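You operate a simulated robot arm through the tools that you are given. There is no shell and no other tool. Be economical: measure what you need, move in short steps, check, and stop when the job is done.

You run a simulated robot arm. Do the job below in one go: nothing can be reset, and whatever is moved stays where it is left.

## Task
Plug the blue data plug into the hub port that the job card names and test it.
Fine: lay the plug that filled that port in the yellow square.

The check looks at the end state, three seconds after you hand in, the way a careful person would. Anything else that was tipped, shoved, dropped, spilled or broken makes it a failure.

## Robot
A 7-joint arm with a two-finger gripper, on a carriage that runs on a rail from [-1077, -506] to [1077, 506] (x, y) and turns from -194 to 138 degrees about z. Base frame: it is fixed where the carriage stands at the start and does not move with it; the origin is on the floor, on the carriage's upright axis, x ahead of it, y to its left, z up; the surface under the hand at the start is at about z = 860. Units: mm, degrees, N and s.
Its first joint turns from -149.0 to 149.0 degrees. Places, roughly: data plug (2x2x8 cm) [700, -400, 900]; grey strip button [600, -400, 900]; hub port [800, -500, 1100]; plug (3x2x8 cm) [1400, 0, 900]; test button [600, -500, 1200]; white strip button [300, -500, 900]; yellow taped square [900, -300, 900]. Payload 2.45 kg.
Tool frame: the origin (TCP) lies between the finger pads and is the grasp point; the fingertips stand 26 mm ahead of it; z points along the fingers, y is the line along which they close. Largest opening 96 mm; the body of the gripper starts 69 mm behind the TCP.
Orientation is that of the tool frame in the base frame, as [roll, pitch, yaw] about the fixed x, y, z axes, in that order (R = Rz(yaw) Ry(pitch) Rx(roll)). With the fingers straight down and closing along the base's y, the tool's x points along the base's -x, its y along +y and its z along -z.

## Interface
- The arm moves only by the tool servo_tool. Its arguments are lists of equal length, an entry for each row: "slide": the shift along the tool's x, y, z in m, a list of three; "rot": the turn, a rotation vector about the tool's x, y, z in rad, a list of three. In form: {"slide": [[dx, dy, dz], ...], "rot": [[wx, wy, wz], ...]}. A call has 1 to 20 rows; each row is the pose to reach, as a shift and turn from the pose commanded when the call began, along the tool's axes at that moment. "gripper" is the finger opening in m, from 0 to 0.096, set as the call begins (left out, the last holds). Each row takes 0.2 s and may step no farther than 50 mm and 8.6 degrees from the row before; otherwise, or with a gripper value out of range, the whole call is refused. Where a pose cannot be reached the arm comes as near as it can. A force on the tool above 40 N (or 10 N above the force at the start of the call, whichever is more), or a blocked arm, ends the call early, and 0.2 s more pass. The fingers move at their own pace and stop on an object; they squeeze with about 20 N. The grip force told is the motor's: it shows also when the fingers shut on nothing. Time passes only in rows, and 0.2 s behind the last, so rows that repeat a pose let the fingers close. It gives the time, the measured TCP pose, the force on the tool (base axes), the opening and the grip force at its end, in the units of the frame above (readings bear some noise), with the torque about the TCP (base axes, N m) and any sound that the robot's microphone picked up.
- Cameras (640 x 400 px; columns grow to the right, rows downward): "scene" is now at [18.1, 108, 1688.7]; the picture's right is [-0.70, -0.71, 0.00], its down [-0.40, 0.40, -0.83] and it looks along [0.59, -0.58, -0.56] (base axes); focal length 259 px, centre (320, 200). "wrist" rides on the gripper at [82, 3, -98] in the tool frame; the picture's right is [-0.04, 1.00, 0.00], its down [-0.73, -0.03, -0.68] and it looks along [-0.68, -0.03, 0.73] (tool axes); focal length 256 px, centre (320, 200). There is no depth. A picture from a camera that has moved, and an enlarged one, comes with that camera's place and axes in the base frame and with its lens.
- capture(camera): a new picture of that camera. It takes no simulated time.
- move_column(by): slides the trunk up (or, below 0, down) by that many mm; the arm and the scene camera ride with it, the base frame stays. It gives what a move gives, with no picture.
- drive_base(legs): drives the robot by 1 to 6 legs, each [ahead, left, turn to the left] in mm, mm and degrees, along the robot's own axes; the way and the turn of a leg run together, so that a leg with both is an arc; at most 1500 mm and 180 degrees a leg. The arm and the cameras ride along, it lands a little off, and it stops where it bumps. It keeps to its track: a leg is cut to what the track allows. It gives what a move gives.
- head_to(pan, tilt): turns the head with the scene camera to pan (to the left, within 155 degrees either way) and tilt (down, from -29 to 69), counted from straight ahead of the robot. It gives what a move gives.
- zoom(camera, box): a new picture of the part [left, top, right, bottom] of that camera's present view, enlarged. It takes no simulated time.
- close_job(): hands the job in; it is judged then, once.

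Work in short steps. Places have to be worked out from the pictures, the camera data and where the tool is seen: move nearer, look again, correct. Check each grasp and each placing, and mend what went wrong. You have 120 turns and 78 pictures in all, those below and enlarged ones among them. Open the gripper and draw the arm clear of the work before you hand the job in, unless the task says otherwise; then end with one line.

The tools are called after "Request:" by a JSON object that holds its "api" and its "payload". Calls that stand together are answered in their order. servo_tool: Moves the arm, as the interface text tells. Its arguments: {"type":"object","properties":{"slide":{"type":"array","items":{"type":"array","items":{"type":"number"}}},"rot":{"type":"array","items":{"type":"array","items":{"type":"number"}}},"gripper":{"type":"number"}},"required":["slide","rot"]} The other tools are called the same way: move_column (by) slides the trunk up or down; drive_base (legs) drives the base; head_to (pan, tilt) turns the head that bears the scene camera; capture (camera) takes a picture; zoom (camera, box) takes an enlarged picture of a part of a camera's view; close_job () hands the job in.

At the start:

```text
time: 0.0
tool_pos: [644.8, -344.3, 1000.5]
tool_rot: [180.0, -0.1, 179.9]
ft_force: [0.5, -0.3, -0.7]
moment: [-0.03, -0.01, 0.0]
finger_gap: 96.0
grip_force: 0.1
trunk travel left (down, up): [-675.0, 35.0]
robot x, y, heading: [3.9, 4.2, 0.0]
head pan, tilt: [-44.7, 34.2]
```

scene: 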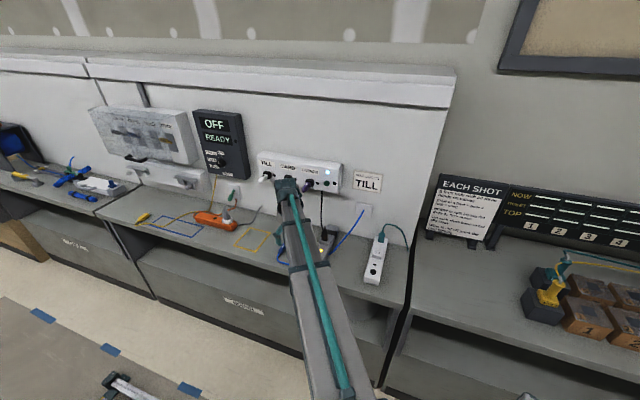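
wrist: 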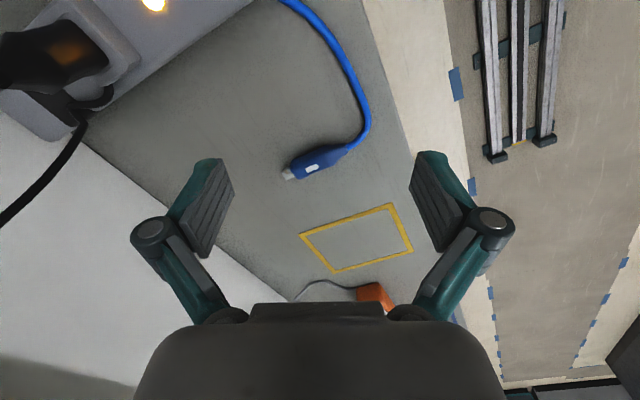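

The job card seems to read TILL; I zoom on the hub, card and controls to make sure.

Request:
{"api": "zoom", "payload": {"camera": "scene", "box": [240, 140, 400, 240]}}

Request:
{"api": "zoom", "payload": {"camera": "scene", "box": [90, 100, 250, 200]}}

Request:
{"api": "zoom", "payload": {"camera": "scene", "box": [130, 190, 420, 290]}}

```text
4.00 times, centred on (320, 190) of scene
camera zoom: at [18.1, 108.0, 1688.7], right [-0.7, -0.71, 0.0], down [-0.4, 0.4, -0.83], along [0.59, -0.58, -0.56], focal length 1034 px, centre (320, 240)
```

zoom: 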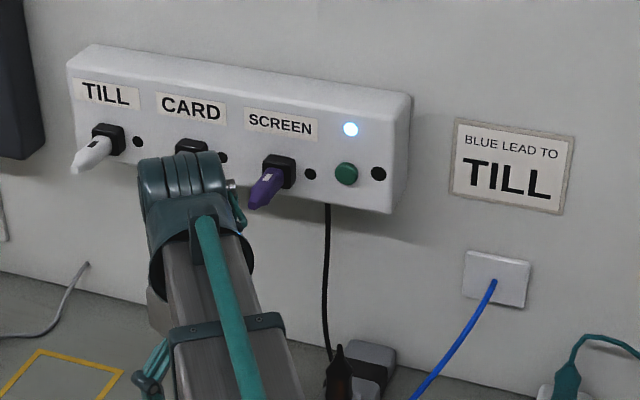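

```text
4.00 times, centred on (170, 150) of scene
camera zoom: at [18.1, 108.0, 1688.7], right [-0.7, -0.71, 0.0], down [-0.4, 0.4, -0.83], along [0.59, -0.58, -0.56], focal length 1034 px, centre (920, 400)
```

zoom: 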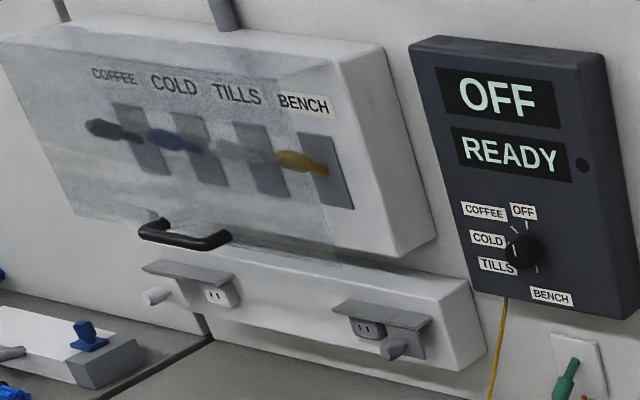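

```text
2.21 times, centred on (275, 240) of scene
camera zoom: at [18.1, 108.0, 1688.7], right [-0.7, -0.71, 0.0], down [-0.4, 0.4, -0.83], along [0.59, -0.58, -0.56], focal length 571 px, centre (419, 112)
```

zoom: 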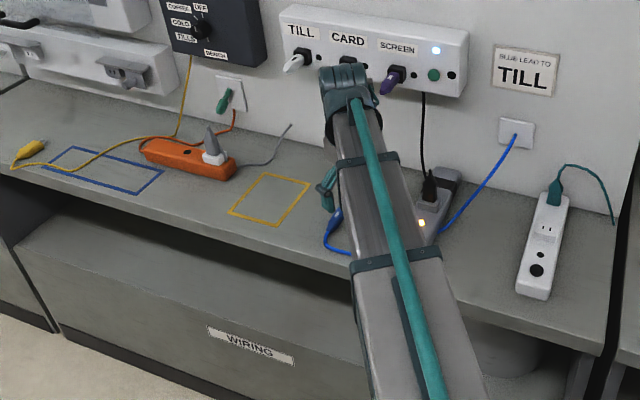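

The card says BLUE LEAD TO TILL; the white plug is in TILL. The wall runs at about 25° (same as the rail), and the blue plug lies near (721,-353), its nose toward the wall. I raise the arm a bit and drive along the rail for better reach and a second view.

Request:
{"api": "servo_tool", "payload": {"slide": [[0.03, 0, -0.03], [0.06, 0, -0.06], [0.09, 0, -0.09], [0.1, 0, -0.12]], "rot": [[0, 0, 0], [0, 0, 0], [0, 0, 0], [0, 0, 0]]}}

Request:
{"api": "drive_base", "payload": {"legs": [[272, 128, 0]]}}

Request:
{"api": "capture", "payload": {"camera": "scene"}}

Request:
{"api": "capture", "payload": {"camera": "wrist"}}

```text
time: 1.0
tool_pos: [545.1, -343.3, 1120.9]
tool_rot: [180.0, 0.1, -179.9]
ft_force: [-0.4, 0.0, -0.1]
moment: [-0.01, -0.02, 0.03]
finger_gap: 95.9
grip_force: 0.0
trunk travel left (down, up): [-675.0, 35.0]
robot x, y, heading: [3.0, -1.5, -0.1]
head pan, tilt: [-44.7, 34.2]
```

```text
time: 3.1
tool_pos: [819.2, -214.6, 1119.9]
tool_rot: [-180.0, 0.0, 179.8]
ft_force: [-0.2, 0.1, -0.3]
moment: [-0.04, -0.01, -0.01]
finger_gap: 95.7
grip_force: 0.1
trunk travel left (down, up): [-675.0, 35.0]
robot x, y, heading: [274.0, 131.4, -0.2]
head pan, tilt: [-44.7, 34.2]
```

```text
72 pictures are left
camera scene: at [293.8, 237.5, 1688.7], right [-0.7, -0.71, 0.0], down [-0.4, 0.4, -0.83], along [0.59, -0.58, -0.56], focal length 259 px, centre (320, 200)
```

scene: 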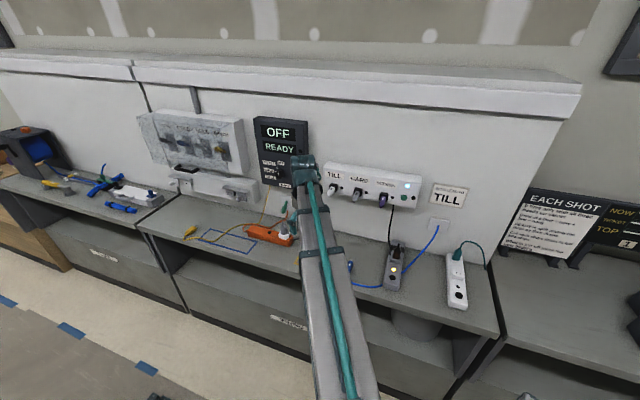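

```text
71 pictures are left
camera wrist: at [737.6, -210.6, 1218.0], right [0.04, 1.0, 0.0], down [0.73, -0.03, 0.68], along [0.68, -0.03, -0.73], focal length 256 px, centre (320, 200)
```

wrist: 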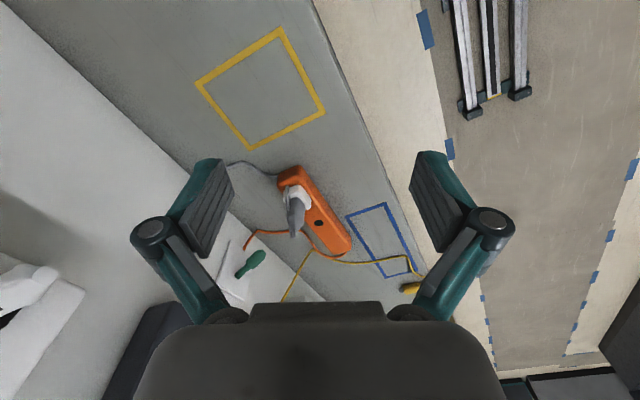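

Hub is now in clear view; I zoom to triangulate it.

Request:
{"api": "zoom", "payload": {"camera": "scene", "box": [310, 150, 438, 230]}}

Request:
{"api": "zoom", "payload": {"camera": "scene", "box": [320, 210, 480, 310]}}

```text
5.00 times, centred on (374, 190) of scene
camera zoom: at [293.8, 237.5, 1688.7], right [-0.7, -0.71, 0.0], down [-0.4, 0.4, -0.83], along [0.59, -0.58, -0.56], focal length 1293 px, centre (50, 250)
```

zoom: 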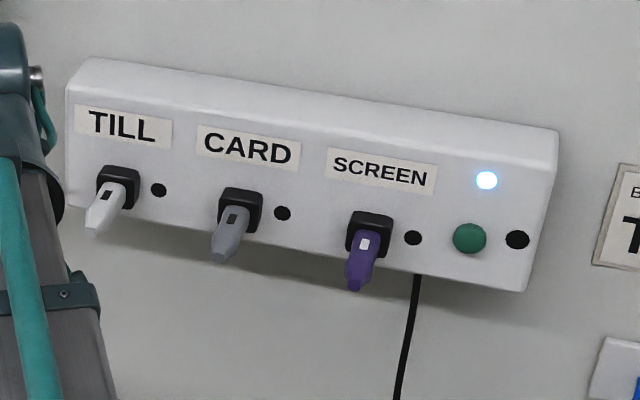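

```text
4.00 times, centred on (400, 260) of scene
camera zoom: at [293.8, 237.5, 1688.7], right [-0.7, -0.71, 0.0], down [-0.4, 0.4, -0.83], along [0.59, -0.58, -0.56], focal length 1034 px, centre (0, -40)
```

zoom: 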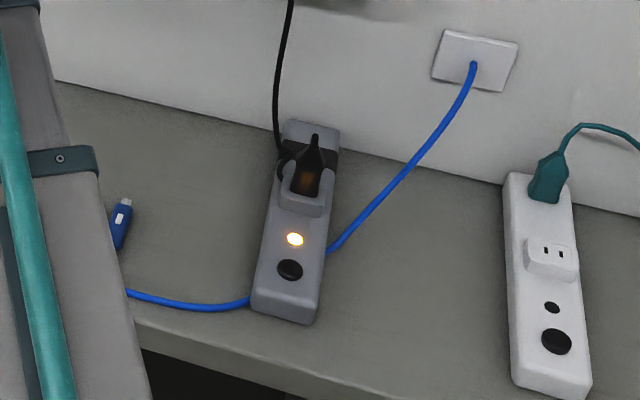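

Triangulated: TILL socket ≈ (886,-427,1146), test button ≈ (638,-543,1160), face normal ≈ (-0.423,0.906). I turn the tool so its fingers close along the wall direction, then tilt 25° toward the hub.

Request:
{"api": "servo_tool", "payload": {"slide": [[0, 0, 0], [0, 0, 0], [0, 0, 0], [0, 0, 0], [0, 0, 0], [0, 0, 0], [0, 0, 0], [0, 0, 0]], "rot": [[0, 0, 0.142], [0, 0, 0.284], [0, 0, 0.425], [0, 0, 0.567], [0, 0, 0.709], [0, 0, 0.851], [0, 0, 0.992], [0, 0, 1.134]]}}

Request:
{"api": "servo_tool", "payload": {"slide": [[0, 0, 0], [0, 0, 0], [0, 0, 0], [0, 0, 0]], "rot": [[0, -0.11, 0], [0, -0.22, 0], [0, -0.33, 0], [0, -0.436, 0]]}}

Request:
{"api": "capture", "payload": {"camera": "wrist"}}

Request:
{"api": "capture", "payload": {"camera": "scene"}}

```text
time: 4.9
tool_pos: [819.8, -213.9, 1120.1]
tool_rot: [-180.0, 0.0, 114.8]
ft_force: [1.0, 0.2, 0.3]
moment: [-0.01, -0.01, 0.01]
finger_gap: 96.0
grip_force: 0.1
trunk travel left (down, up): [-675.0, 35.0]
robot x, y, heading: [276.5, 130.3, -0.2]
head pan, tilt: [-44.7, 34.2]
```

```text
time: 5.9
tool_pos: [819.7, -212.8, 1121.1]
tool_rot: [179.9, 25.1, 115.0]
ft_force: [-0.2, -0.5, 0.3]
moment: [0.0, 0.03, -0.02]
finger_gap: 95.9
grip_force: 0.0
trunk travel left (down, up): [-675.0, 35.0]
robot x, y, heading: [274.9, 130.4, -0.1]
head pan, tilt: [-44.7, 34.2]
```

```text
68 pictures are left
camera wrist: at [772.9, -107.7, 1175.1], right [0.92, 0.39, 0.02], down [0.13, -0.35, 0.93], along [0.37, -0.85, -0.38], focal length 256 px, centre (320, 200)
```

wrist: 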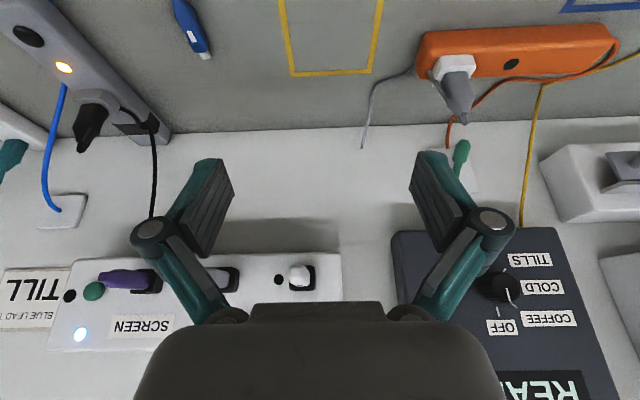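

```text
67 pictures are left
camera scene: at [293.0, 237.4, 1688.7], right [-0.7, -0.71, 0.0], down [-0.4, 0.4, -0.83], along [0.59, -0.58, -0.56], focal length 259 px, centre (320, 200)
```

scene: 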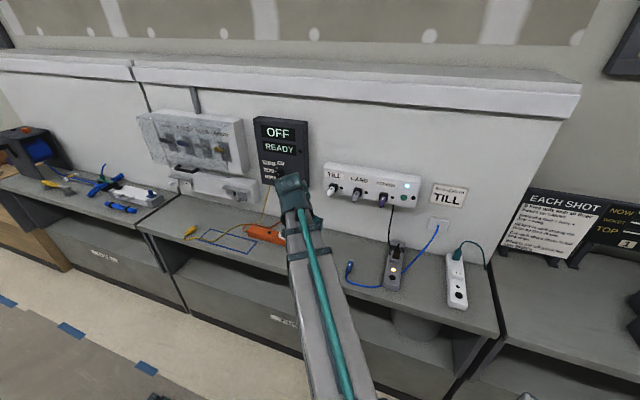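

Good view of the TILL plug from behind; I zoom in on it and on the blue plug.

Request:
{"api": "zoom", "payload": {"camera": "wrist", "box": [210, 230, 354, 320]}}

Request:
{"api": "zoom", "payload": {"camera": "wrist", "box": [140, 0, 300, 100]}}

Request:
{"api": "zoom", "payload": {"camera": "scene", "box": [315, 155, 379, 205]}}

```text
4.44 times, centred on (282, 275) of wrist
camera zoom: at [772.9, -107.7, 1175.1], right [0.92, 0.39, 0.02], down [0.13, -0.35, 0.93], along [0.37, -0.85, -0.38], focal length 1138 px, centre (489, -133)
```

zoom: 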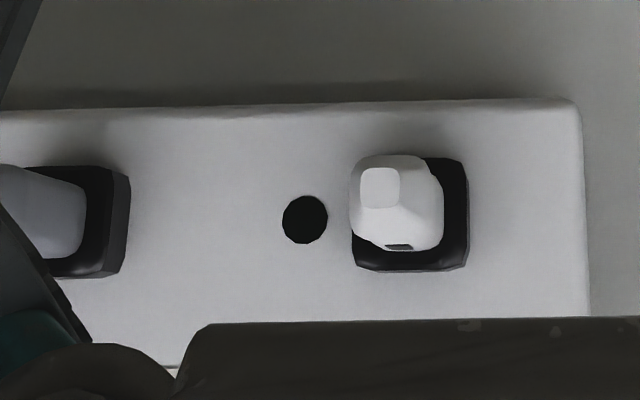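

```text
4.00 times, centred on (220, 50) of wrist
camera zoom: at [772.9, -107.7, 1175.1], right [0.92, 0.39, 0.02], down [0.13, -0.35, 0.93], along [0.37, -0.85, -0.38], focal length 1024 px, centre (720, 800)
```

zoom: 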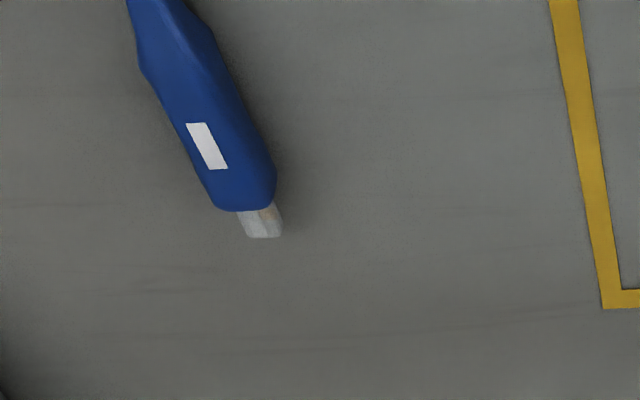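

```text
8.00 times, centred on (347, 180) of scene
camera zoom: at [293.0, 237.4, 1688.7], right [-0.7, -0.71, 0.0], down [-0.4, 0.4, -0.83], along [0.59, -0.58, -0.56], focal length 2068 px, centre (104, 360)
```

zoom: 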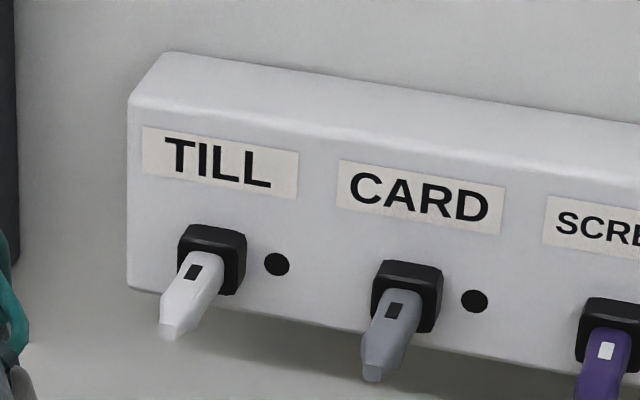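

White plug: exposed about 63 mm, axis at lateral d≈618, z≈1144, mark on top (blue plug's mark is on top too). I move to a pre-grasp in front of it with 60 mm opening and check.

Request:
{"api": "servo_tool", "payload": {"slide": [[-0.039, -0.0115, 0.0034], [-0.078, -0.023, 0.0068], [-0.1166, -0.0345, 0.0102], [-0.1166, -0.0345, 0.0102]], "rot": [[0, 0, 0], [0, 0, 0], [0, 0, 0], [0, 0, 0]], "gripper": 0.06}}

Request:
{"api": "capture", "payload": {"camera": "wrist"}}

Request:
{"api": "zoom", "payload": {"camera": "scene", "box": [260, 140, 420, 240]}}

```text
time: 6.9
tool_pos: [835.1, -329.2, 1162.6]
tool_rot: [180.0, 25.1, 115.0]
ft_force: [-0.8, -0.2, -0.2]
moment: [0.0, -0.04, 0.0]
finger_gap: 59.8
grip_force: 0.1
trunk travel left (down, up): [-675.0, 35.0]
robot x, y, heading: [273.1, 128.8, -0.3]
head pan, tilt: [-44.7, 34.2]
```

```text
63 pictures are left
camera wrist: at [788.7, -223.2, 1215.6], right [0.92, 0.39, 0.02], down [0.13, -0.36, 0.93], along [0.37, -0.85, -0.38], focal length 256 px, centre (320, 200)
```

wrist: 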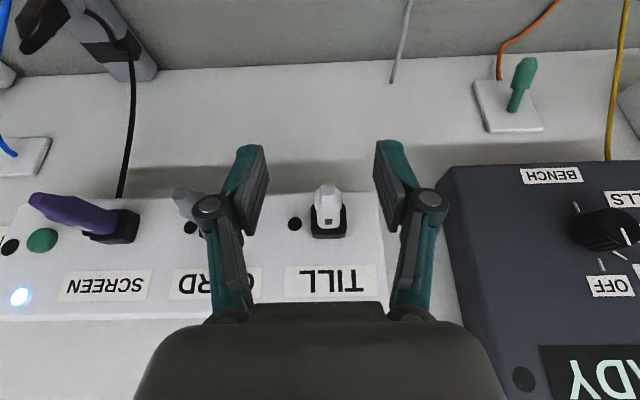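

```text
4.00 times, centred on (340, 190) of scene
camera zoom: at [293.1, 237.2, 1688.7], right [-0.7, -0.71, 0.0], down [-0.4, 0.4, -0.83], along [0.59, -0.58, -0.56], focal length 1034 px, centre (240, 240)
```

zoom: 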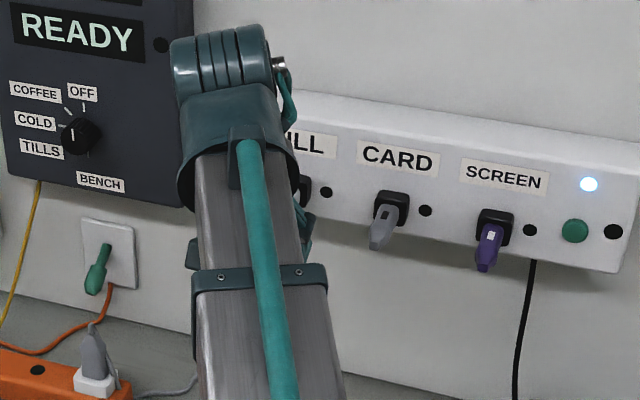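

Alignment is right (fingers symmetric about the plug). I slide in 76 mm toward the hub and look before closing.

Request:
{"api": "servo_tool", "payload": {"slide": [[-0.023, 0.001, 0.011], [-0.046, 0.001, 0.022], [-0.068, 0.001, 0.0335]], "rot": [[0, 0, 0], [0, 0, 0], [0, 0, 0]]}}

Request:
{"api": "capture", "payload": {"camera": "wrist"}}

```text
time: 7.7
tool_pos: [866.1, -397.6, 1159.9]
tool_rot: [-180.0, 24.9, 115.0]
ft_force: [0.3, 0.4, -0.1]
moment: [0.02, 0.0, 0.02]
finger_gap: 60.1
grip_force: 0.1
trunk travel left (down, up): [-675.0, 35.0]
robot x, y, heading: [270.5, 129.5, -0.2]
head pan, tilt: [-44.7, 34.2]
```

```text
61 pictures are left
camera wrist: at [820.0, -291.2, 1213.4], right [0.92, 0.39, 0.02], down [0.13, -0.36, 0.93], along [0.37, -0.85, -0.38], focal length 256 px, centre (320, 200)
```

wrist: 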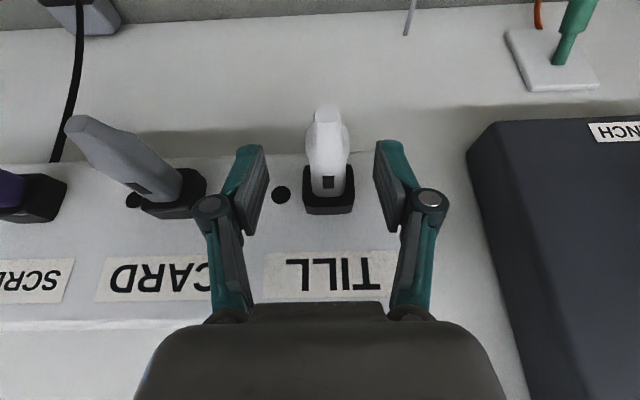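

The plug sits about 3 mm toward +d of the finger centre; I shift, then close.

Request:
{"api": "servo_tool", "payload": {"slide": [[0.001, 0.003, 0.002], [0.001, 0.003, 0.002]], "rot": [[0, 0, 0], [0, 0, 0]]}}

Request:
{"api": "servo_tool", "payload": {"slide": [[0, 0, 0], [0, 0, 0], [0, 0, 0], [0, 0, 0]], "rot": [[0, 0, 0], [0, 0, 0], [0, 0, 0], [0, 0, 0]], "gripper": 0.0}}

Request:
{"api": "capture", "payload": {"camera": "wrist"}}

```text
time: 8.3
tool_pos: [869.4, -395.6, 1157.1]
tool_rot: [-180.0, 25.0, 114.9]
ft_force: [-0.2, -1.4, 0.1]
moment: [-0.01, -0.01, 0.01]
finger_gap: 59.9
grip_force: 0.0
trunk travel left (down, up): [-675.0, 35.0]
robot x, y, heading: [272.5, 130.7, 0.2]
head pan, tilt: [-44.7, 34.2]
```

```text
time: 9.3
tool_pos: [870.7, -395.1, 1157.0]
tool_rot: [-180.0, 25.0, 115.0]
ft_force: [0.6, 0.7, 0.3]
moment: [0.02, 0.01, 0.04]
finger_gap: 18.8
grip_force: 19.9
trunk travel left (down, up): [-675.0, 35.0]
robot x, y, heading: [274.0, 129.8, -0.0]
head pan, tilt: [-44.7, 34.2]
```

```text
60 pictures are left
camera wrist: at [823.3, -289.3, 1211.3], right [0.92, 0.39, 0.02], down [0.13, -0.36, 0.93], along [0.37, -0.85, -0.38], focal length 256 px, centre (320, 200)
```

wrist: 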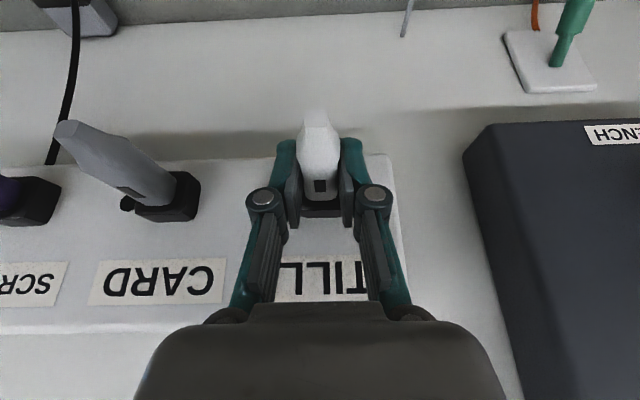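

Gripped (18.8 mm gap). I pull straight out along the face normal in small steps.

Request:
{"api": "servo_tool", "payload": {"slide": [[0.0045, 0, -0.0021], [0.009, 0, -0.0042], [0.0136, 0, -0.0063], [0.018, 0, -0.0085], [0.0227, 0, -0.0106], [0.032, 0, -0.0148], [0.041, 0, -0.019], [0.0544, 0, -0.0254]], "rot": [[0, 0, 0], [0, 0, 0], [0, 0, 0], [0, 0, 0], [0, 0, 0], [0, 0, 0], [0, 0, 0], [0, 0, 0]]}}

Request:
{"api": "capture", "payload": {"camera": "wrist"}}

```text
time: 11.1
tool_pos: [844.5, -341.0, 1156.4]
tool_rot: [-180.0, 25.1, 114.9]
ft_force: [-0.3, 0.4, -0.3]
moment: [0.0, 0.0, 0.01]
finger_gap: 18.8
grip_force: 20.2
trunk travel left (down, up): [-675.0, 35.0]
robot x, y, heading: [277.4, 129.9, -0.1]
head pan, tilt: [-44.7, 34.2]
```

```text
59 pictures are left
camera wrist: at [798.2, -234.1, 1210.3], right [0.92, 0.39, 0.02], down [0.13, -0.35, 0.93], along [0.37, -0.85, -0.38], focal length 256 px, centre (320, 200)
```

wrist: 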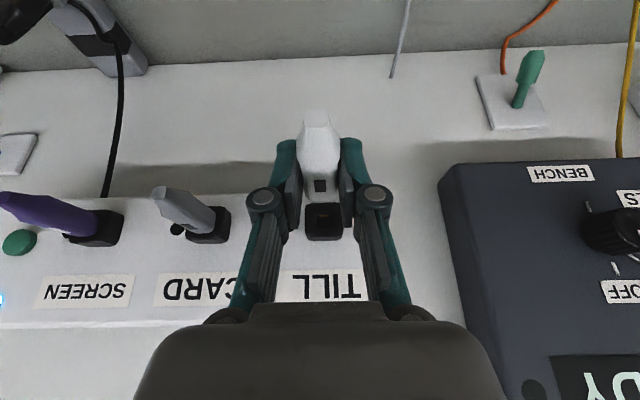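

Plug appears free. I carry it over the yellow square (centre ≈ (874,-297)) and go down to z≈976.

Request:
{"api": "servo_tool", "payload": {"slide": [[0.0177, 0.0226, -0.0082], [0.0353, 0.0453, -0.0165], [0.0543, 0.0453, 0.0243], [0.0733, 0.0453, 0.065], [0.0923, 0.0453, 0.106], [0.1114, 0.0453, 0.1466]], "rot": [[0, 0, 0], [0, 0, 0], [0, 0, 0], [0, 0, 0], [0, 0, 0], [0, 0, 0]]}}

Request:
{"api": "capture", "payload": {"camera": "wrist"}}

Request:
{"api": "capture", "payload": {"camera": "scene"}}

```text
time: 12.5
tool_pos: [872.3, -286.4, 974.9]
tool_rot: [180.0, 25.0, 114.9]
ft_force: [-0.5, 0.4, 0.1]
moment: [-0.04, -0.01, -0.03]
finger_gap: 18.9
grip_force: 20.4
trunk travel left (down, up): [-675.0, 35.0]
robot x, y, heading: [276.0, 131.9, -0.1]
head pan, tilt: [-44.7, 34.2]
```

```text
58 pictures are left
camera wrist: at [825.4, -180.0, 1029.9], right [0.92, 0.39, 0.02], down [0.13, -0.36, 0.93], along [0.37, -0.85, -0.38], focal length 256 px, centre (320, 200)
```

wrist: 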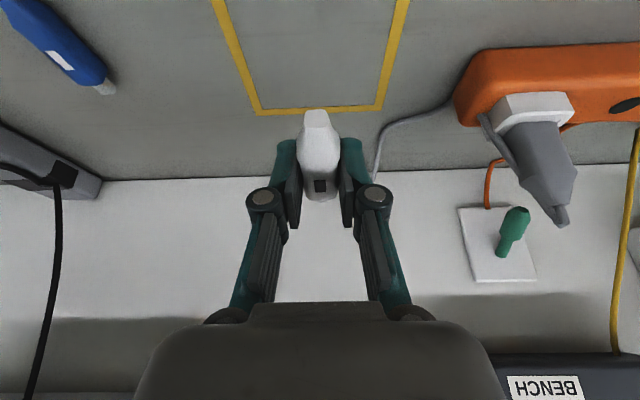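

```text
57 pictures are left
camera scene: at [293.4, 237.0, 1688.8], right [-0.7, -0.71, 0.0], down [-0.4, 0.4, -0.83], along [0.59, -0.58, -0.56], focal length 259 px, centre (320, 200)
```

scene: 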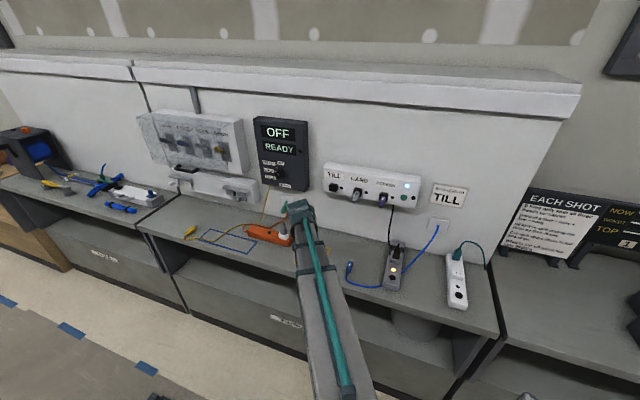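

Square confirmed below; shift −4 mm laterally and descend to z≈900.

Request:
{"api": "servo_tool", "payload": {"slide": [[0.0158, -0.004, 0.034], [0.0317, -0.004, 0.068]], "rot": [[0, 0, 0], [0, 0, 0]]}}

Request:
{"api": "servo_tool", "payload": {"slide": [[0.0013, 0, 0.0027], [0.0025, 0, 0.0054], [0.0034, 0, 0.0073]], "rot": [[0, 0, 0], [0, 0, 0], [0, 0, 0]]}}

Request:
{"api": "capture", "payload": {"camera": "wrist"}}

```text
time: 13.1
tool_pos: [867.9, -289.1, 903.4]
tool_rot: [-180.0, 25.0, 115.0]
ft_force: [-0.3, 1.1, -0.1]
moment: [-0.01, 0.01, -0.02]
finger_gap: 19.0
grip_force: 19.6
trunk travel left (down, up): [-675.0, 35.0]
robot x, y, heading: [278.7, 127.5, -0.0]
head pan, tilt: [-44.7, 34.2]
```

```text
time: 13.9
tool_pos: [867.1, -288.0, 894.4]
tool_rot: [180.0, 25.0, 114.9]
ft_force: [0.6, 0.0, -0.1]
moment: [-0.02, -0.01, 0.04]
finger_gap: 19.1
grip_force: 19.7
trunk travel left (down, up): [-675.0, 35.0]
robot x, y, heading: [275.6, 126.3, 0.0]
head pan, tilt: [-44.7, 34.2]
```

```text
56 pictures are left
camera wrist: at [820.2, -181.6, 948.3], right [0.92, 0.39, 0.02], down [0.13, -0.36, 0.93], along [0.37, -0.85, -0.38], focal length 256 px, centre (320, 200)
```

wrist: 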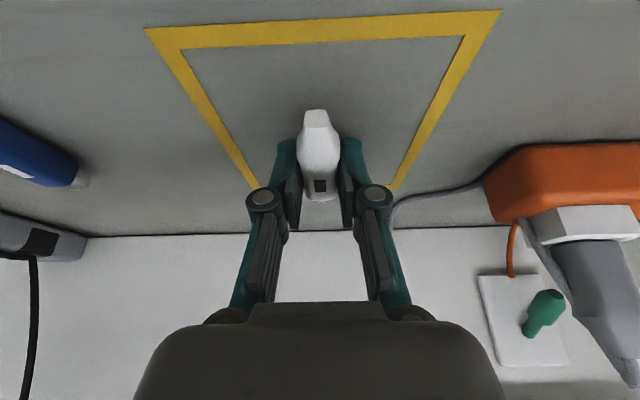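

Centred; no contact yet. Descend in 1 mm steps watching force.

Request:
{"api": "servo_tool", "payload": {"slide": [[0.0004, 0, 0.0009], [0.0008, 0, 0.0018], [0.0013, 0, 0.0027], [0.0017, 0, 0.0036], [0.0017, 0, 0.0036]], "rot": [[0, 0, 0], [0, 0, 0], [0, 0, 0], [0, 0, 0], [0, 0, 0]]}}

```text
time: 15.1
tool_pos: [865.7, -288.0, 889.0]
tool_rot: [-180.0, 25.0, 115.0]
ft_force: [-0.8, -0.9, 0.4]
moment: [0.0, 0.0, 0.02]
finger_gap: 18.9
grip_force: 19.8
trunk travel left (down, up): [-675.0, 35.0]
robot x, y, heading: [276.6, 128.2, -0.2]
head pan, tilt: [-44.7, 34.2]
```

Request:
{"api": "servo_tool", "payload": {"slide": [[0.0004, 0, 0.0009], [0.0008, 0, 0.0018], [0.0008, 0, 0.0018]], "rot": [[0, 0, 0], [0, 0, 0], [0, 0, 0]]}}

Request:
{"api": "zoom", "payload": {"camera": "wrist", "box": [240, 90, 400, 220]}}

```text
time: 15.9
tool_pos: [865.6, -288.4, 888.7]
tool_rot: [180.0, 25.1, 115.1]
ft_force: [2.9, 0.2, 9.9]
moment: [-0.06, -0.02, -0.01]
finger_gap: 18.8
grip_force: 20.2
trunk travel left (down, up): [-675.0, 35.0]
robot x, y, heading: [276.7, 129.4, 0.2]
head pan, tilt: [-44.7, 34.2]
```

```text
3.08 times, centred on (320, 155) of wrist
camera zoom: at [819.2, -181.7, 942.6], right [0.92, 0.39, 0.02], down [0.13, -0.35, 0.93], along [0.37, -0.85, -0.38], focal length 788 px, centre (320, 338)
```

zoom: 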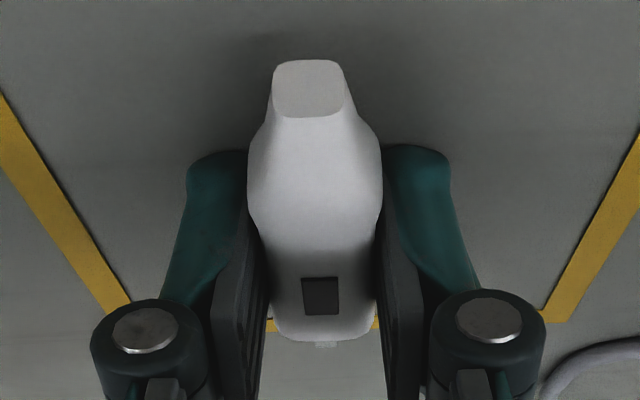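

Contact (10 N up) at z≈888.7. I open to 60 mm and lift straight up.

Request:
{"api": "servo_tool", "payload": {"slide": [[-0.0004, 0, -0.0009], [-0.0004, 0, -0.0009], [-0.0004, 0, -0.0009], [-0.0004, 0, -0.0009]], "rot": [[0, 0, 0], [0, 0, 0], [0, 0, 0], [0, 0, 0]], "gripper": 0.06}}

Request:
{"api": "servo_tool", "payload": {"slide": [[-0.0127, 0, -0.027], [-0.03, 0, -0.063], [-0.0464, 0, -0.0997]], "rot": [[0, 0, 0], [0, 0, 0], [0, 0, 0]]}}

Request:
{"api": "capture", "payload": {"camera": "wrist"}}

```text
time: 16.9
tool_pos: [865.2, -288.7, 888.9]
tool_rot: [180.0, 25.0, 115.0]
ft_force: [0.6, -0.4, -1.1]
moment: [0.02, -0.03, 0.03]
finger_gap: 59.9
grip_force: 0.0
trunk travel left (down, up): [-675.0, 35.0]
robot x, y, heading: [273.5, 123.2, -0.3]
head pan, tilt: [-44.7, 34.2]
```

```text
time: 17.7
tool_pos: [867.2, -286.2, 998.4]
tool_rot: [179.9, 25.0, 115.0]
ft_force: [-0.6, 0.5, 0.1]
moment: [0.04, -0.03, -0.05]
finger_gap: 60.0
grip_force: 0.0
trunk travel left (down, up): [-675.0, 35.0]
robot x, y, heading: [274.6, 128.1, -0.2]
head pan, tilt: [-44.7, 34.2]
```

```text
54 pictures are left
camera wrist: at [820.0, -180.0, 1052.4], right [0.92, 0.39, 0.02], down [0.13, -0.36, 0.93], along [0.37, -0.85, -0.38], focal length 256 px, centre (320, 200)
```

wrist: 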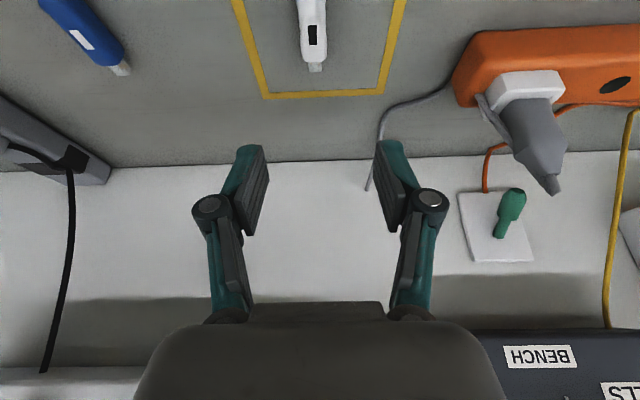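

White plug lies in the square. Now move over the blue plug (d≈499, n≈-627).

Request:
{"api": "servo_tool", "payload": {"slide": [[0, -0.045, 0], [0, -0.09, 0], [0, -0.13, 0], [0.0, -0.166, 0.0], [0.01, -0.166, 0.016], [0.0197, -0.166, 0.0327], [0.0197, -0.166, 0.0327]], "rot": [[0, 0, 0], [0, 0, 0], [0, 0, 0], [0, 0, 0], [0, 0, 0], [0, 0, 0], [0, 0, 0]]}}

Request:
{"api": "capture", "payload": {"camera": "wrist"}}

Request:
{"api": "zoom", "payload": {"camera": "scene", "box": [200, 190, 360, 290]}}

```text
time: 19.3
tool_pos: [713.5, -354.2, 959.8]
tool_rot: [180.0, 25.1, 114.9]
ft_force: [0.2, -0.2, -0.6]
moment: [0.01, 0.03, -0.05]
finger_gap: 60.0
grip_force: 0.0
trunk travel left (down, up): [-675.0, 35.0]
robot x, y, heading: [272.5, 130.0, 0.0]
head pan, tilt: [-44.7, 34.2]
```

```text
53 pictures are left
camera wrist: at [667.0, -248.1, 1013.9], right [0.92, 0.39, 0.02], down [0.13, -0.35, 0.93], along [0.37, -0.85, -0.38], focal length 256 px, centre (320, 200)
```

wrist: 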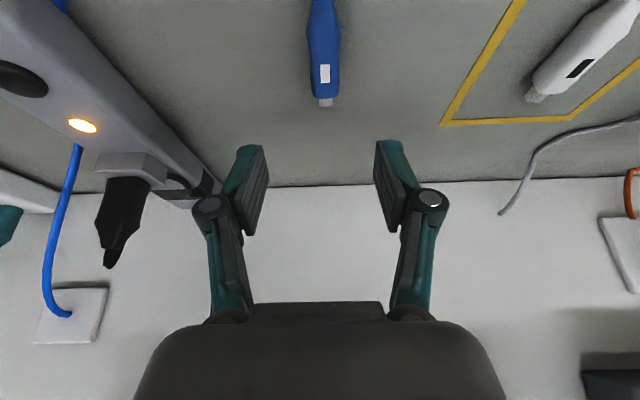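

```text
4.00 times, centred on (280, 240) of scene
camera zoom: at [293.0, 237.2, 1688.7], right [-0.7, -0.71, 0.0], down [-0.4, 0.4, -0.83], along [0.59, -0.58, -0.56], focal length 1034 px, centre (480, 40)
```

zoom: 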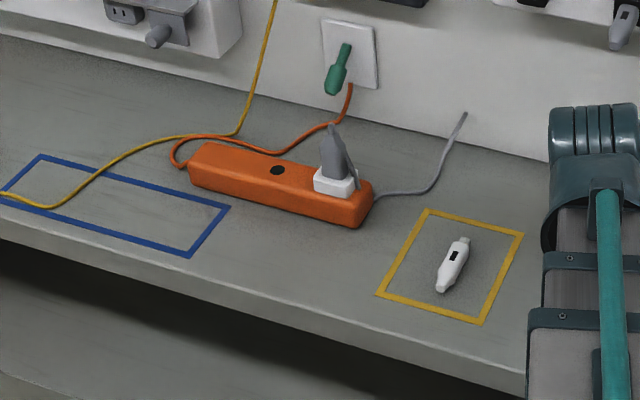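

Blue plug axis is along the wall normal at d≈500.5, nose n≈-661. I descend with fingers around it, stopping slightly above final height.

Request:
{"api": "servo_tool", "payload": {"slide": [[0.0134, 0.0036, 0.018], [0.0268, 0.0036, 0.036], [0.0401, 0.0036, 0.0541], [0.0401, 0.0036, 0.0541]], "rot": [[0, 0, 0], [0, 0, 0], [0, 0, 0], [0, 0, 0]]}}

Request:
{"api": "capture", "payload": {"camera": "wrist"}}

```text
time: 20.3
tool_pos: [712.3, -341.6, 896.1]
tool_rot: [180.0, 25.0, 115.0]
ft_force: [0.2, -0.1, 0.5]
moment: [0.01, -0.01, 0.03]
finger_gap: 59.8
grip_force: 0.0
trunk travel left (down, up): [-675.0, 35.0]
robot x, y, heading: [275.5, 131.4, 0.1]
head pan, tilt: [-44.7, 34.2]
```

```text
51 pictures are left
camera wrist: at [665.6, -235.2, 949.8], right [0.92, 0.39, 0.02], down [0.13, -0.36, 0.93], along [0.37, -0.85, -0.38], focal length 256 px, centre (320, 200)
```

wrist: 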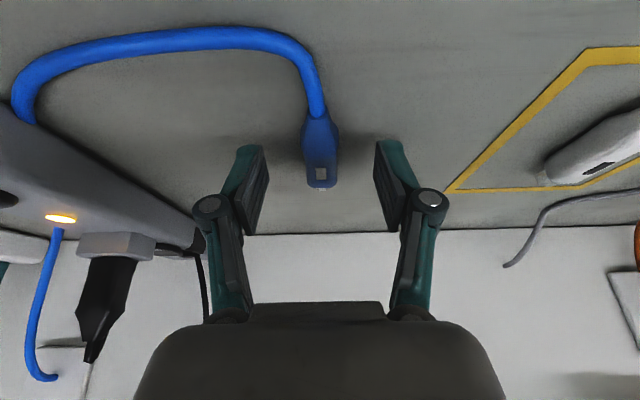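

Plug sits centred between the fingers. Lower ~5.5 mm and close.

Request:
{"api": "servo_tool", "payload": {"slide": [[0.0008, 0.0, 0.0018], [0.0015, 0.0, 0.0034], [0.0023, 0, 0.005]], "rot": [[0, 0, 0], [0, 0, 0], [0, 0, 0]]}}

Request:
{"api": "servo_tool", "payload": {"slide": [[0, 0, 0], [0, 0, 0], [0, 0, 0], [0, 0, 0]], "rot": [[0, 0, 0], [0, 0, 0], [0, 0, 0], [0, 0, 0]], "gripper": 0.0}}

Request:
{"api": "servo_tool", "payload": {"slide": [[-0.0085, 0, -0.018], [-0.0169, 0, -0.0363]], "rot": [[0, 0, 0], [0, 0, 0]]}}

Request:
{"api": "capture", "payload": {"camera": "wrist"}}

```text
time: 21.1
tool_pos: [710.1, -340.9, 889.8]
tool_rot: [-180.0, 25.0, 115.0]
ft_force: [-0.8, -0.2, -0.1]
moment: [-0.01, 0.01, -0.02]
finger_gap: 60.3
grip_force: 0.0
trunk travel left (down, up): [-675.0, 35.0]
robot x, y, heading: [275.1, 128.5, 0.0]
head pan, tilt: [-44.7, 34.2]
```

```text
time: 22.1
tool_pos: [711.6, -341.4, 889.5]
tool_rot: [-179.9, 25.0, 115.0]
ft_force: [-0.1, -0.3, 0.0]
moment: [-0.02, 0.0, 0.01]
finger_gap: 18.9
grip_force: 19.8
trunk travel left (down, up): [-675.0, 35.0]
robot x, y, heading: [274.2, 129.6, -0.2]
head pan, tilt: [-44.7, 34.2]
```

```text
time: 22.7
tool_pos: [710.7, -341.6, 929.9]
tool_rot: [-180.0, 24.9, 115.0]
ft_force: [-0.6, -0.6, 0.0]
moment: [0.04, -0.01, 0.01]
finger_gap: 18.7
grip_force: 20.2
trunk travel left (down, up): [-675.0, 35.0]
robot x, y, heading: [275.0, 128.2, -0.1]
head pan, tilt: [-44.7, 34.2]
```

```text
50 pictures are left
camera wrist: at [664.3, -235.6, 983.7], right [0.92, 0.39, 0.02], down [0.13, -0.36, 0.93], along [0.37, -0.85, -0.38], focal length 256 px, centre (320, 200)
```

wrist: 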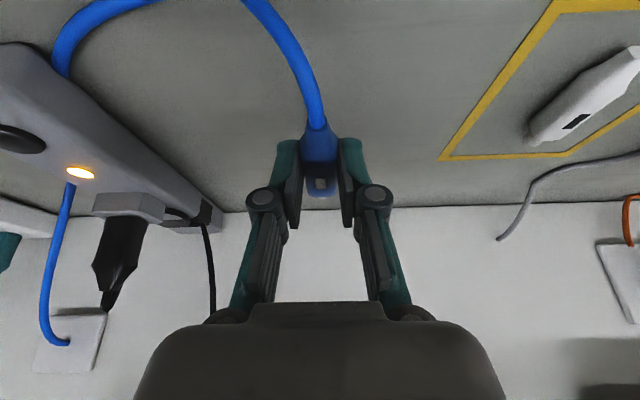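

Blue plug held level and straight. Zoom with the same box as for the white plug to compare the grasp.

Request:
{"api": "zoom", "payload": {"camera": "wrist", "box": [240, 90, 400, 220]}}

```text
3.08 times, centred on (320, 155) of wrist
camera zoom: at [664.3, -235.6, 983.7], right [0.92, 0.39, 0.02], down [0.13, -0.36, 0.93], along [0.37, -0.85, -0.38], focal length 788 px, centre (320, 338)
```

zoom: 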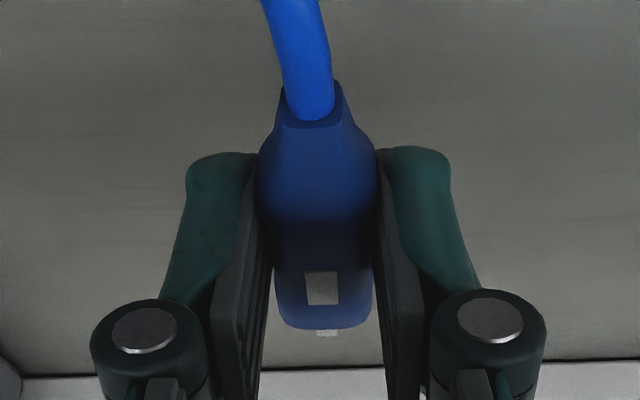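

Grasp is equivalent but about 4 mm lower than the white's. I lift to z≈1161, move laterally in front of TILL with the nose ~60 mm off, and look.

Request:
{"api": "servo_tool", "payload": {"slide": [[-0.0163, 0, -0.035], [-0.0325, 0, -0.07], [-0.0488, 0, -0.105], [-0.065, 0, -0.14], [-0.0813, 0, -0.175], [-0.0976, 0, -0.2094], [-0.0976, 0.041, -0.2094], [-0.0976, 0.082, -0.2094], [-0.0976, 0.1215, -0.2094], [-0.1339, 0.1215, -0.1925], [-0.1339, 0.1215, -0.1925]], "rot": [[0, 0, 0], [0, 0, 0], [0, 0, 0], [0, 0, 0], [0, 0, 0], [0, 0, 0], [0, 0, 0], [0, 0, 0], [0, 0, 0], [0, 0, 0], [0, 0, 0]]}}

Request:
{"api": "capture", "payload": {"camera": "wrist"}}

Request:
{"api": "capture", "payload": {"camera": "scene"}}

```text
time: 25.1
tool_pos: [837.5, -326.3, 1159.8]
tool_rot: [180.0, 24.9, 115.0]
ft_force: [-0.1, -0.4, 0.0]
moment: [0.0, -0.01, 0.0]
finger_gap: 18.8
grip_force: 19.5
trunk travel left (down, up): [-675.0, 35.0]
robot x, y, heading: [275.1, 130.0, -0.2]
head pan, tilt: [-44.7, 34.2]
```

```text
48 pictures are left
camera wrist: at [791.3, -219.6, 1214.9], right [0.92, 0.39, 0.02], down [0.13, -0.36, 0.93], along [0.37, -0.85, -0.38], focal length 256 px, centre (320, 200)
```

wrist: 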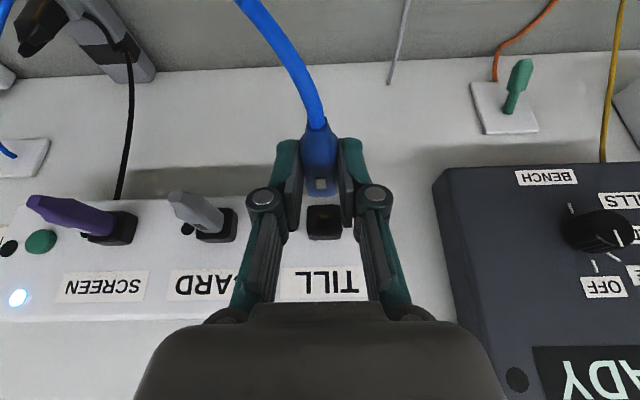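

```text
47 pictures are left
camera scene: at [293.0, 237.2, 1688.7], right [-0.7, -0.71, 0.0], down [-0.4, 0.4, -0.83], along [0.59, -0.58, -0.56], focal length 259 px, centre (320, 200)
```

scene: 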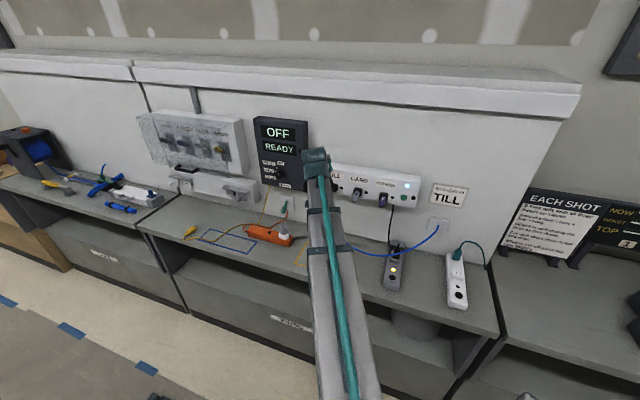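

Zoom on the socket and nose for fine alignment.

Request:
{"api": "zoom", "payload": {"camera": "wrist", "box": [272, 170, 368, 250]}}

```text
5.00 times, centred on (320, 210) of wrist
camera zoom: at [791.3, -219.6, 1214.9], right [0.92, 0.39, 0.02], down [0.13, -0.36, 0.93], along [0.37, -0.85, -0.38], focal length 1280 px, centre (320, 150)
```

zoom: 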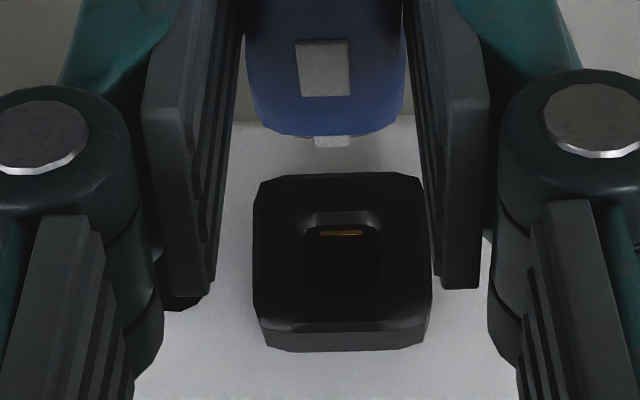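

Lateral alignment looks right (both ≈ d 620.5). I advance 35 mm and re-check the height up close.

Request:
{"api": "servo_tool", "payload": {"slide": [[-0.0106, 0, 0.0049], [-0.0211, 0, 0.0099], [-0.0317, 0, 0.0148], [-0.0317, 0, 0.0148]], "rot": [[0, 0, 0], [0, 0, 0], [0, 0, 0], [0, 0, 0]]}}

Request:
{"api": "zoom", "payload": {"camera": "wrist", "box": [272, 160, 368, 240]}}

Request:
{"api": "zoom", "payload": {"camera": "scene", "box": [300, 150, 380, 210]}}

```text
time: 26.1
tool_pos: [852.2, -358.6, 1159.9]
tool_rot: [-180.0, 24.9, 115.0]
ft_force: [0.8, -0.5, -0.4]
moment: [-0.01, 0.0, 0.01]
finger_gap: 18.9
grip_force: 20.0
trunk travel left (down, up): [-675.0, 35.0]
robot x, y, heading: [275.5, 126.2, -0.2]
head pan, tilt: [-44.7, 34.2]
```

```text
5.00 times, centred on (320, 200) of wrist
camera zoom: at [805.6, -252.4, 1214.3], right [0.92, 0.39, 0.02], down [0.13, -0.36, 0.93], along [0.37, -0.85, -0.38], focal length 1280 px, centre (320, 200)
```

zoom: 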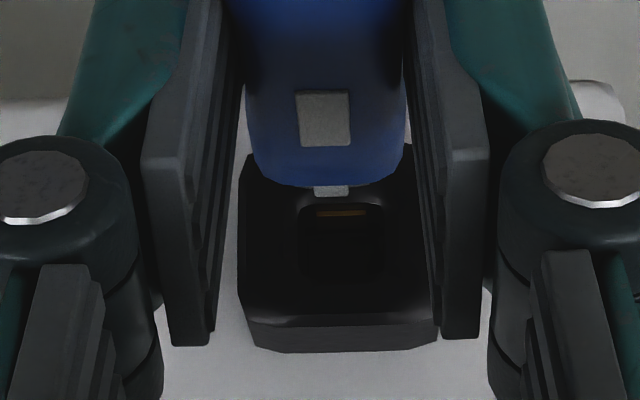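

```text
6.67 times, centred on (340, 180) of scene
camera zoom: at [293.1, 237.2, 1688.7], right [-0.7, -0.71, 0.0], down [-0.4, 0.4, -0.83], along [0.59, -0.58, -0.56], focal length 1724 px, centre (187, 333)
```

zoom: 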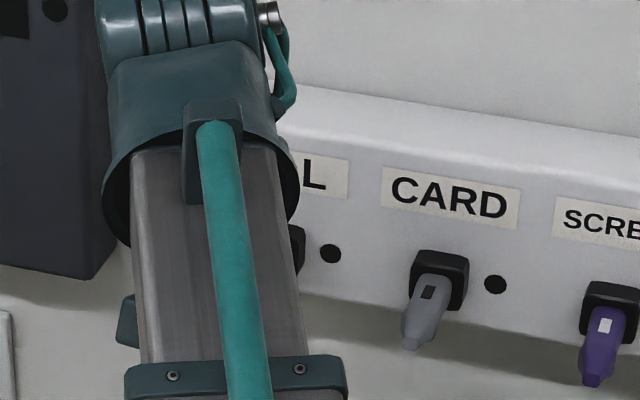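

Nose seems ~1 mm short in d and a couple mm low. Correct (+1, +2) and advance 12 mm, then compare again directly.

Request:
{"api": "servo_tool", "payload": {"slide": [[-0.0008, 0.001, -0.0018], [-0.0063, 0.001, 0.0007], [-0.0117, 0.001, 0.0033], [-0.0117, 0.001, 0.0033]], "rot": [[0, 0, 0], [0, 0, 0], [0, 0, 0], [0, 0, 0]]}}

Request:
{"api": "zoom", "payload": {"camera": "wrist", "box": [280, 170, 360, 220]}}

```text
time: 27.1
tool_pos: [857.9, -367.6, 1162.1]
tool_rot: [-180.0, 24.9, 115.0]
ft_force: [0.7, -0.4, 0.0]
moment: [-0.03, -0.03, 0.0]
finger_gap: 18.8
grip_force: 20.5
trunk travel left (down, up): [-675.0, 35.0]
robot x, y, heading: [275.1, 129.6, -0.1]
head pan, tilt: [-44.7, 34.2]
```

```text
8.00 times, centred on (320, 195) of wrist
camera zoom: at [811.8, -261.9, 1215.7], right [0.92, 0.39, 0.02], down [0.13, -0.36, 0.93], along [0.37, -0.85, -0.38], focal length 2048 px, centre (320, 240)
```

zoom: 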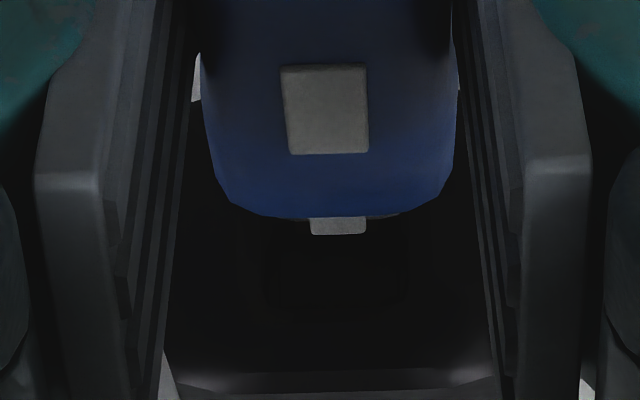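

d is aligned; height still looks ~2 mm low. Raise 2 mm and ease forward 14 mm, watching force.

Request:
{"api": "servo_tool", "payload": {"slide": [[-0.0008, 0, -0.0018], [-0.0035, 0, -0.0005], [-0.0062, 0, 0.0007], [-0.009, 0, 0.002], [-0.0117, 0, 0.0033], [-0.0135, 0, 0.0041], [-0.0135, 0, 0.0041]], "rot": [[0, 0, 0], [0, 0, 0], [0, 0, 0], [0, 0, 0], [0, 0, 0], [0, 0, 0], [0, 0, 0]]}}

Request:
{"api": "zoom", "payload": {"camera": "wrist", "box": [272, 140, 368, 220]}}

```text
time: 28.7
tool_pos: [864.7, -380.4, 1164.7]
tool_rot: [179.9, 25.0, 115.0]
ft_force: [-0.6, -1.0, 0.2]
moment: [0.03, 0.0, 0.05]
finger_gap: 19.1
grip_force: 20.1
trunk travel left (down, up): [-675.0, 35.0]
robot x, y, heading: [276.0, 129.5, -0.2]
head pan, tilt: [-44.7, 34.2]
```

```text
5.00 times, centred on (320, 180) of wrist
camera zoom: at [817.9, -274.2, 1218.0], right [0.92, 0.39, 0.02], down [0.13, -0.36, 0.93], along [0.37, -0.85, -0.38], focal length 1280 px, centre (320, 300)
```

zoom: 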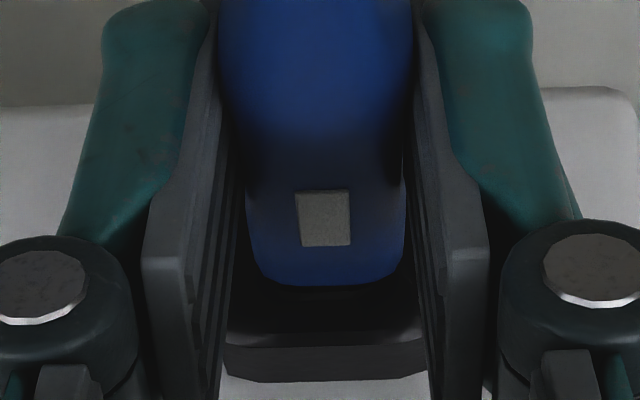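

No contact force and the metal nose has disappeared into the opening. Continue inward in 2 mm steps.

Request:
{"api": "servo_tool", "payload": {"slide": [[-0.0018, 0, 0.0008], [-0.0036, 0, 0.0017], [-0.0054, 0, 0.0025], [-0.0072, 0, 0.0034], [-0.0091, 0, 0.0042]], "rot": [[0, 0, 0], [0, 0, 0], [0, 0, 0], [0, 0, 0], [0, 0, 0]]}}

Request:
{"api": "zoom", "payload": {"camera": "wrist", "box": [272, 140, 368, 220]}}

```text
time: 29.9
tool_pos: [867.8, -387.0, 1165.8]
tool_rot: [-180.0, 24.9, 114.9]
ft_force: [-9.5, 14.2, -3.3]
moment: [0.33, 0.21, -0.04]
finger_gap: 19.1
grip_force: 19.6
trunk travel left (down, up): [-675.0, 35.0]
robot x, y, heading: [277.2, 129.7, -0.1]
head pan, tilt: [-44.7, 34.2]
```

```text
5.00 times, centred on (320, 180) of wrist
camera zoom: at [821.2, -280.6, 1218.7], right [0.92, 0.39, 0.02], down [0.13, -0.36, 0.92], along [0.37, -0.85, -0.38], focal length 1280 px, centre (320, 300)
```

zoom: 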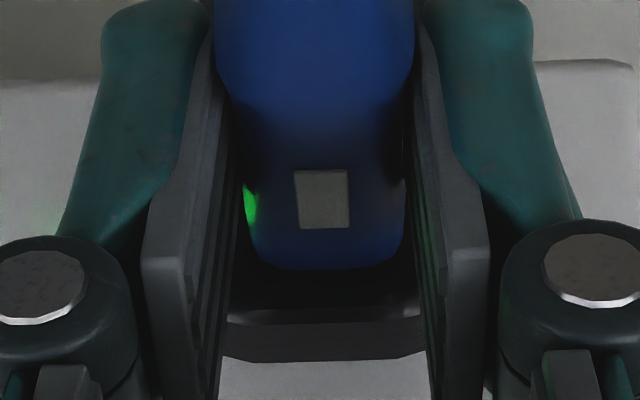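

Port LED has turned green and there is 17 N resistance with a slight downward force: nearly seated, I'm a touch high. Lower 1 mm and push a bit more.

Request:
{"api": "servo_tool", "payload": {"slide": [[0.0004, 0, 0.0009], [-0.0014, 0, 0.0018], [-0.0032, 0, 0.0026], [-0.005, 0, 0.0035]], "rot": [[0, 0, 0], [0, 0, 0], [0, 0, 0], [0, 0, 0]]}}

Request:
{"api": "capture", "payload": {"camera": "wrist"}}

```text
time: 30.9
tool_pos: [869.4, -393.5, 1162.7]
tool_rot: [180.0, 25.0, 115.0]
ft_force: [-8.7, 15.0, 1.1]
moment: [0.32, 0.2, -0.03]
finger_gap: 18.9
grip_force: 19.6
trunk travel left (down, up): [-675.0, 35.0]
robot x, y, heading: [275.9, 131.4, -0.1]
head pan, tilt: [-44.7, 34.2]
```

```text
40 pictures are left
camera wrist: at [823.9, -286.7, 1217.9], right [0.92, 0.39, 0.02], down [0.13, -0.35, 0.93], along [0.37, -0.85, -0.38], focal length 256 px, centre (320, 200)
```

wrist: 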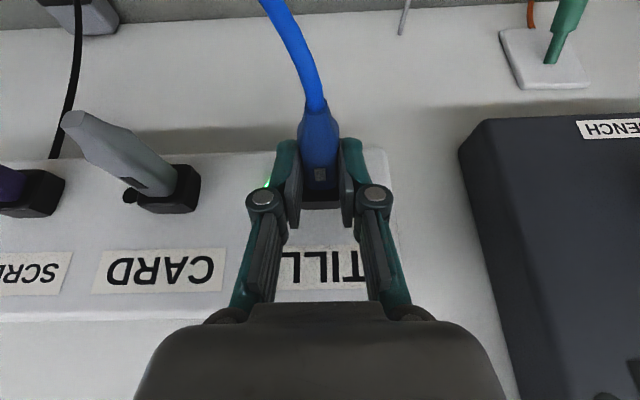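

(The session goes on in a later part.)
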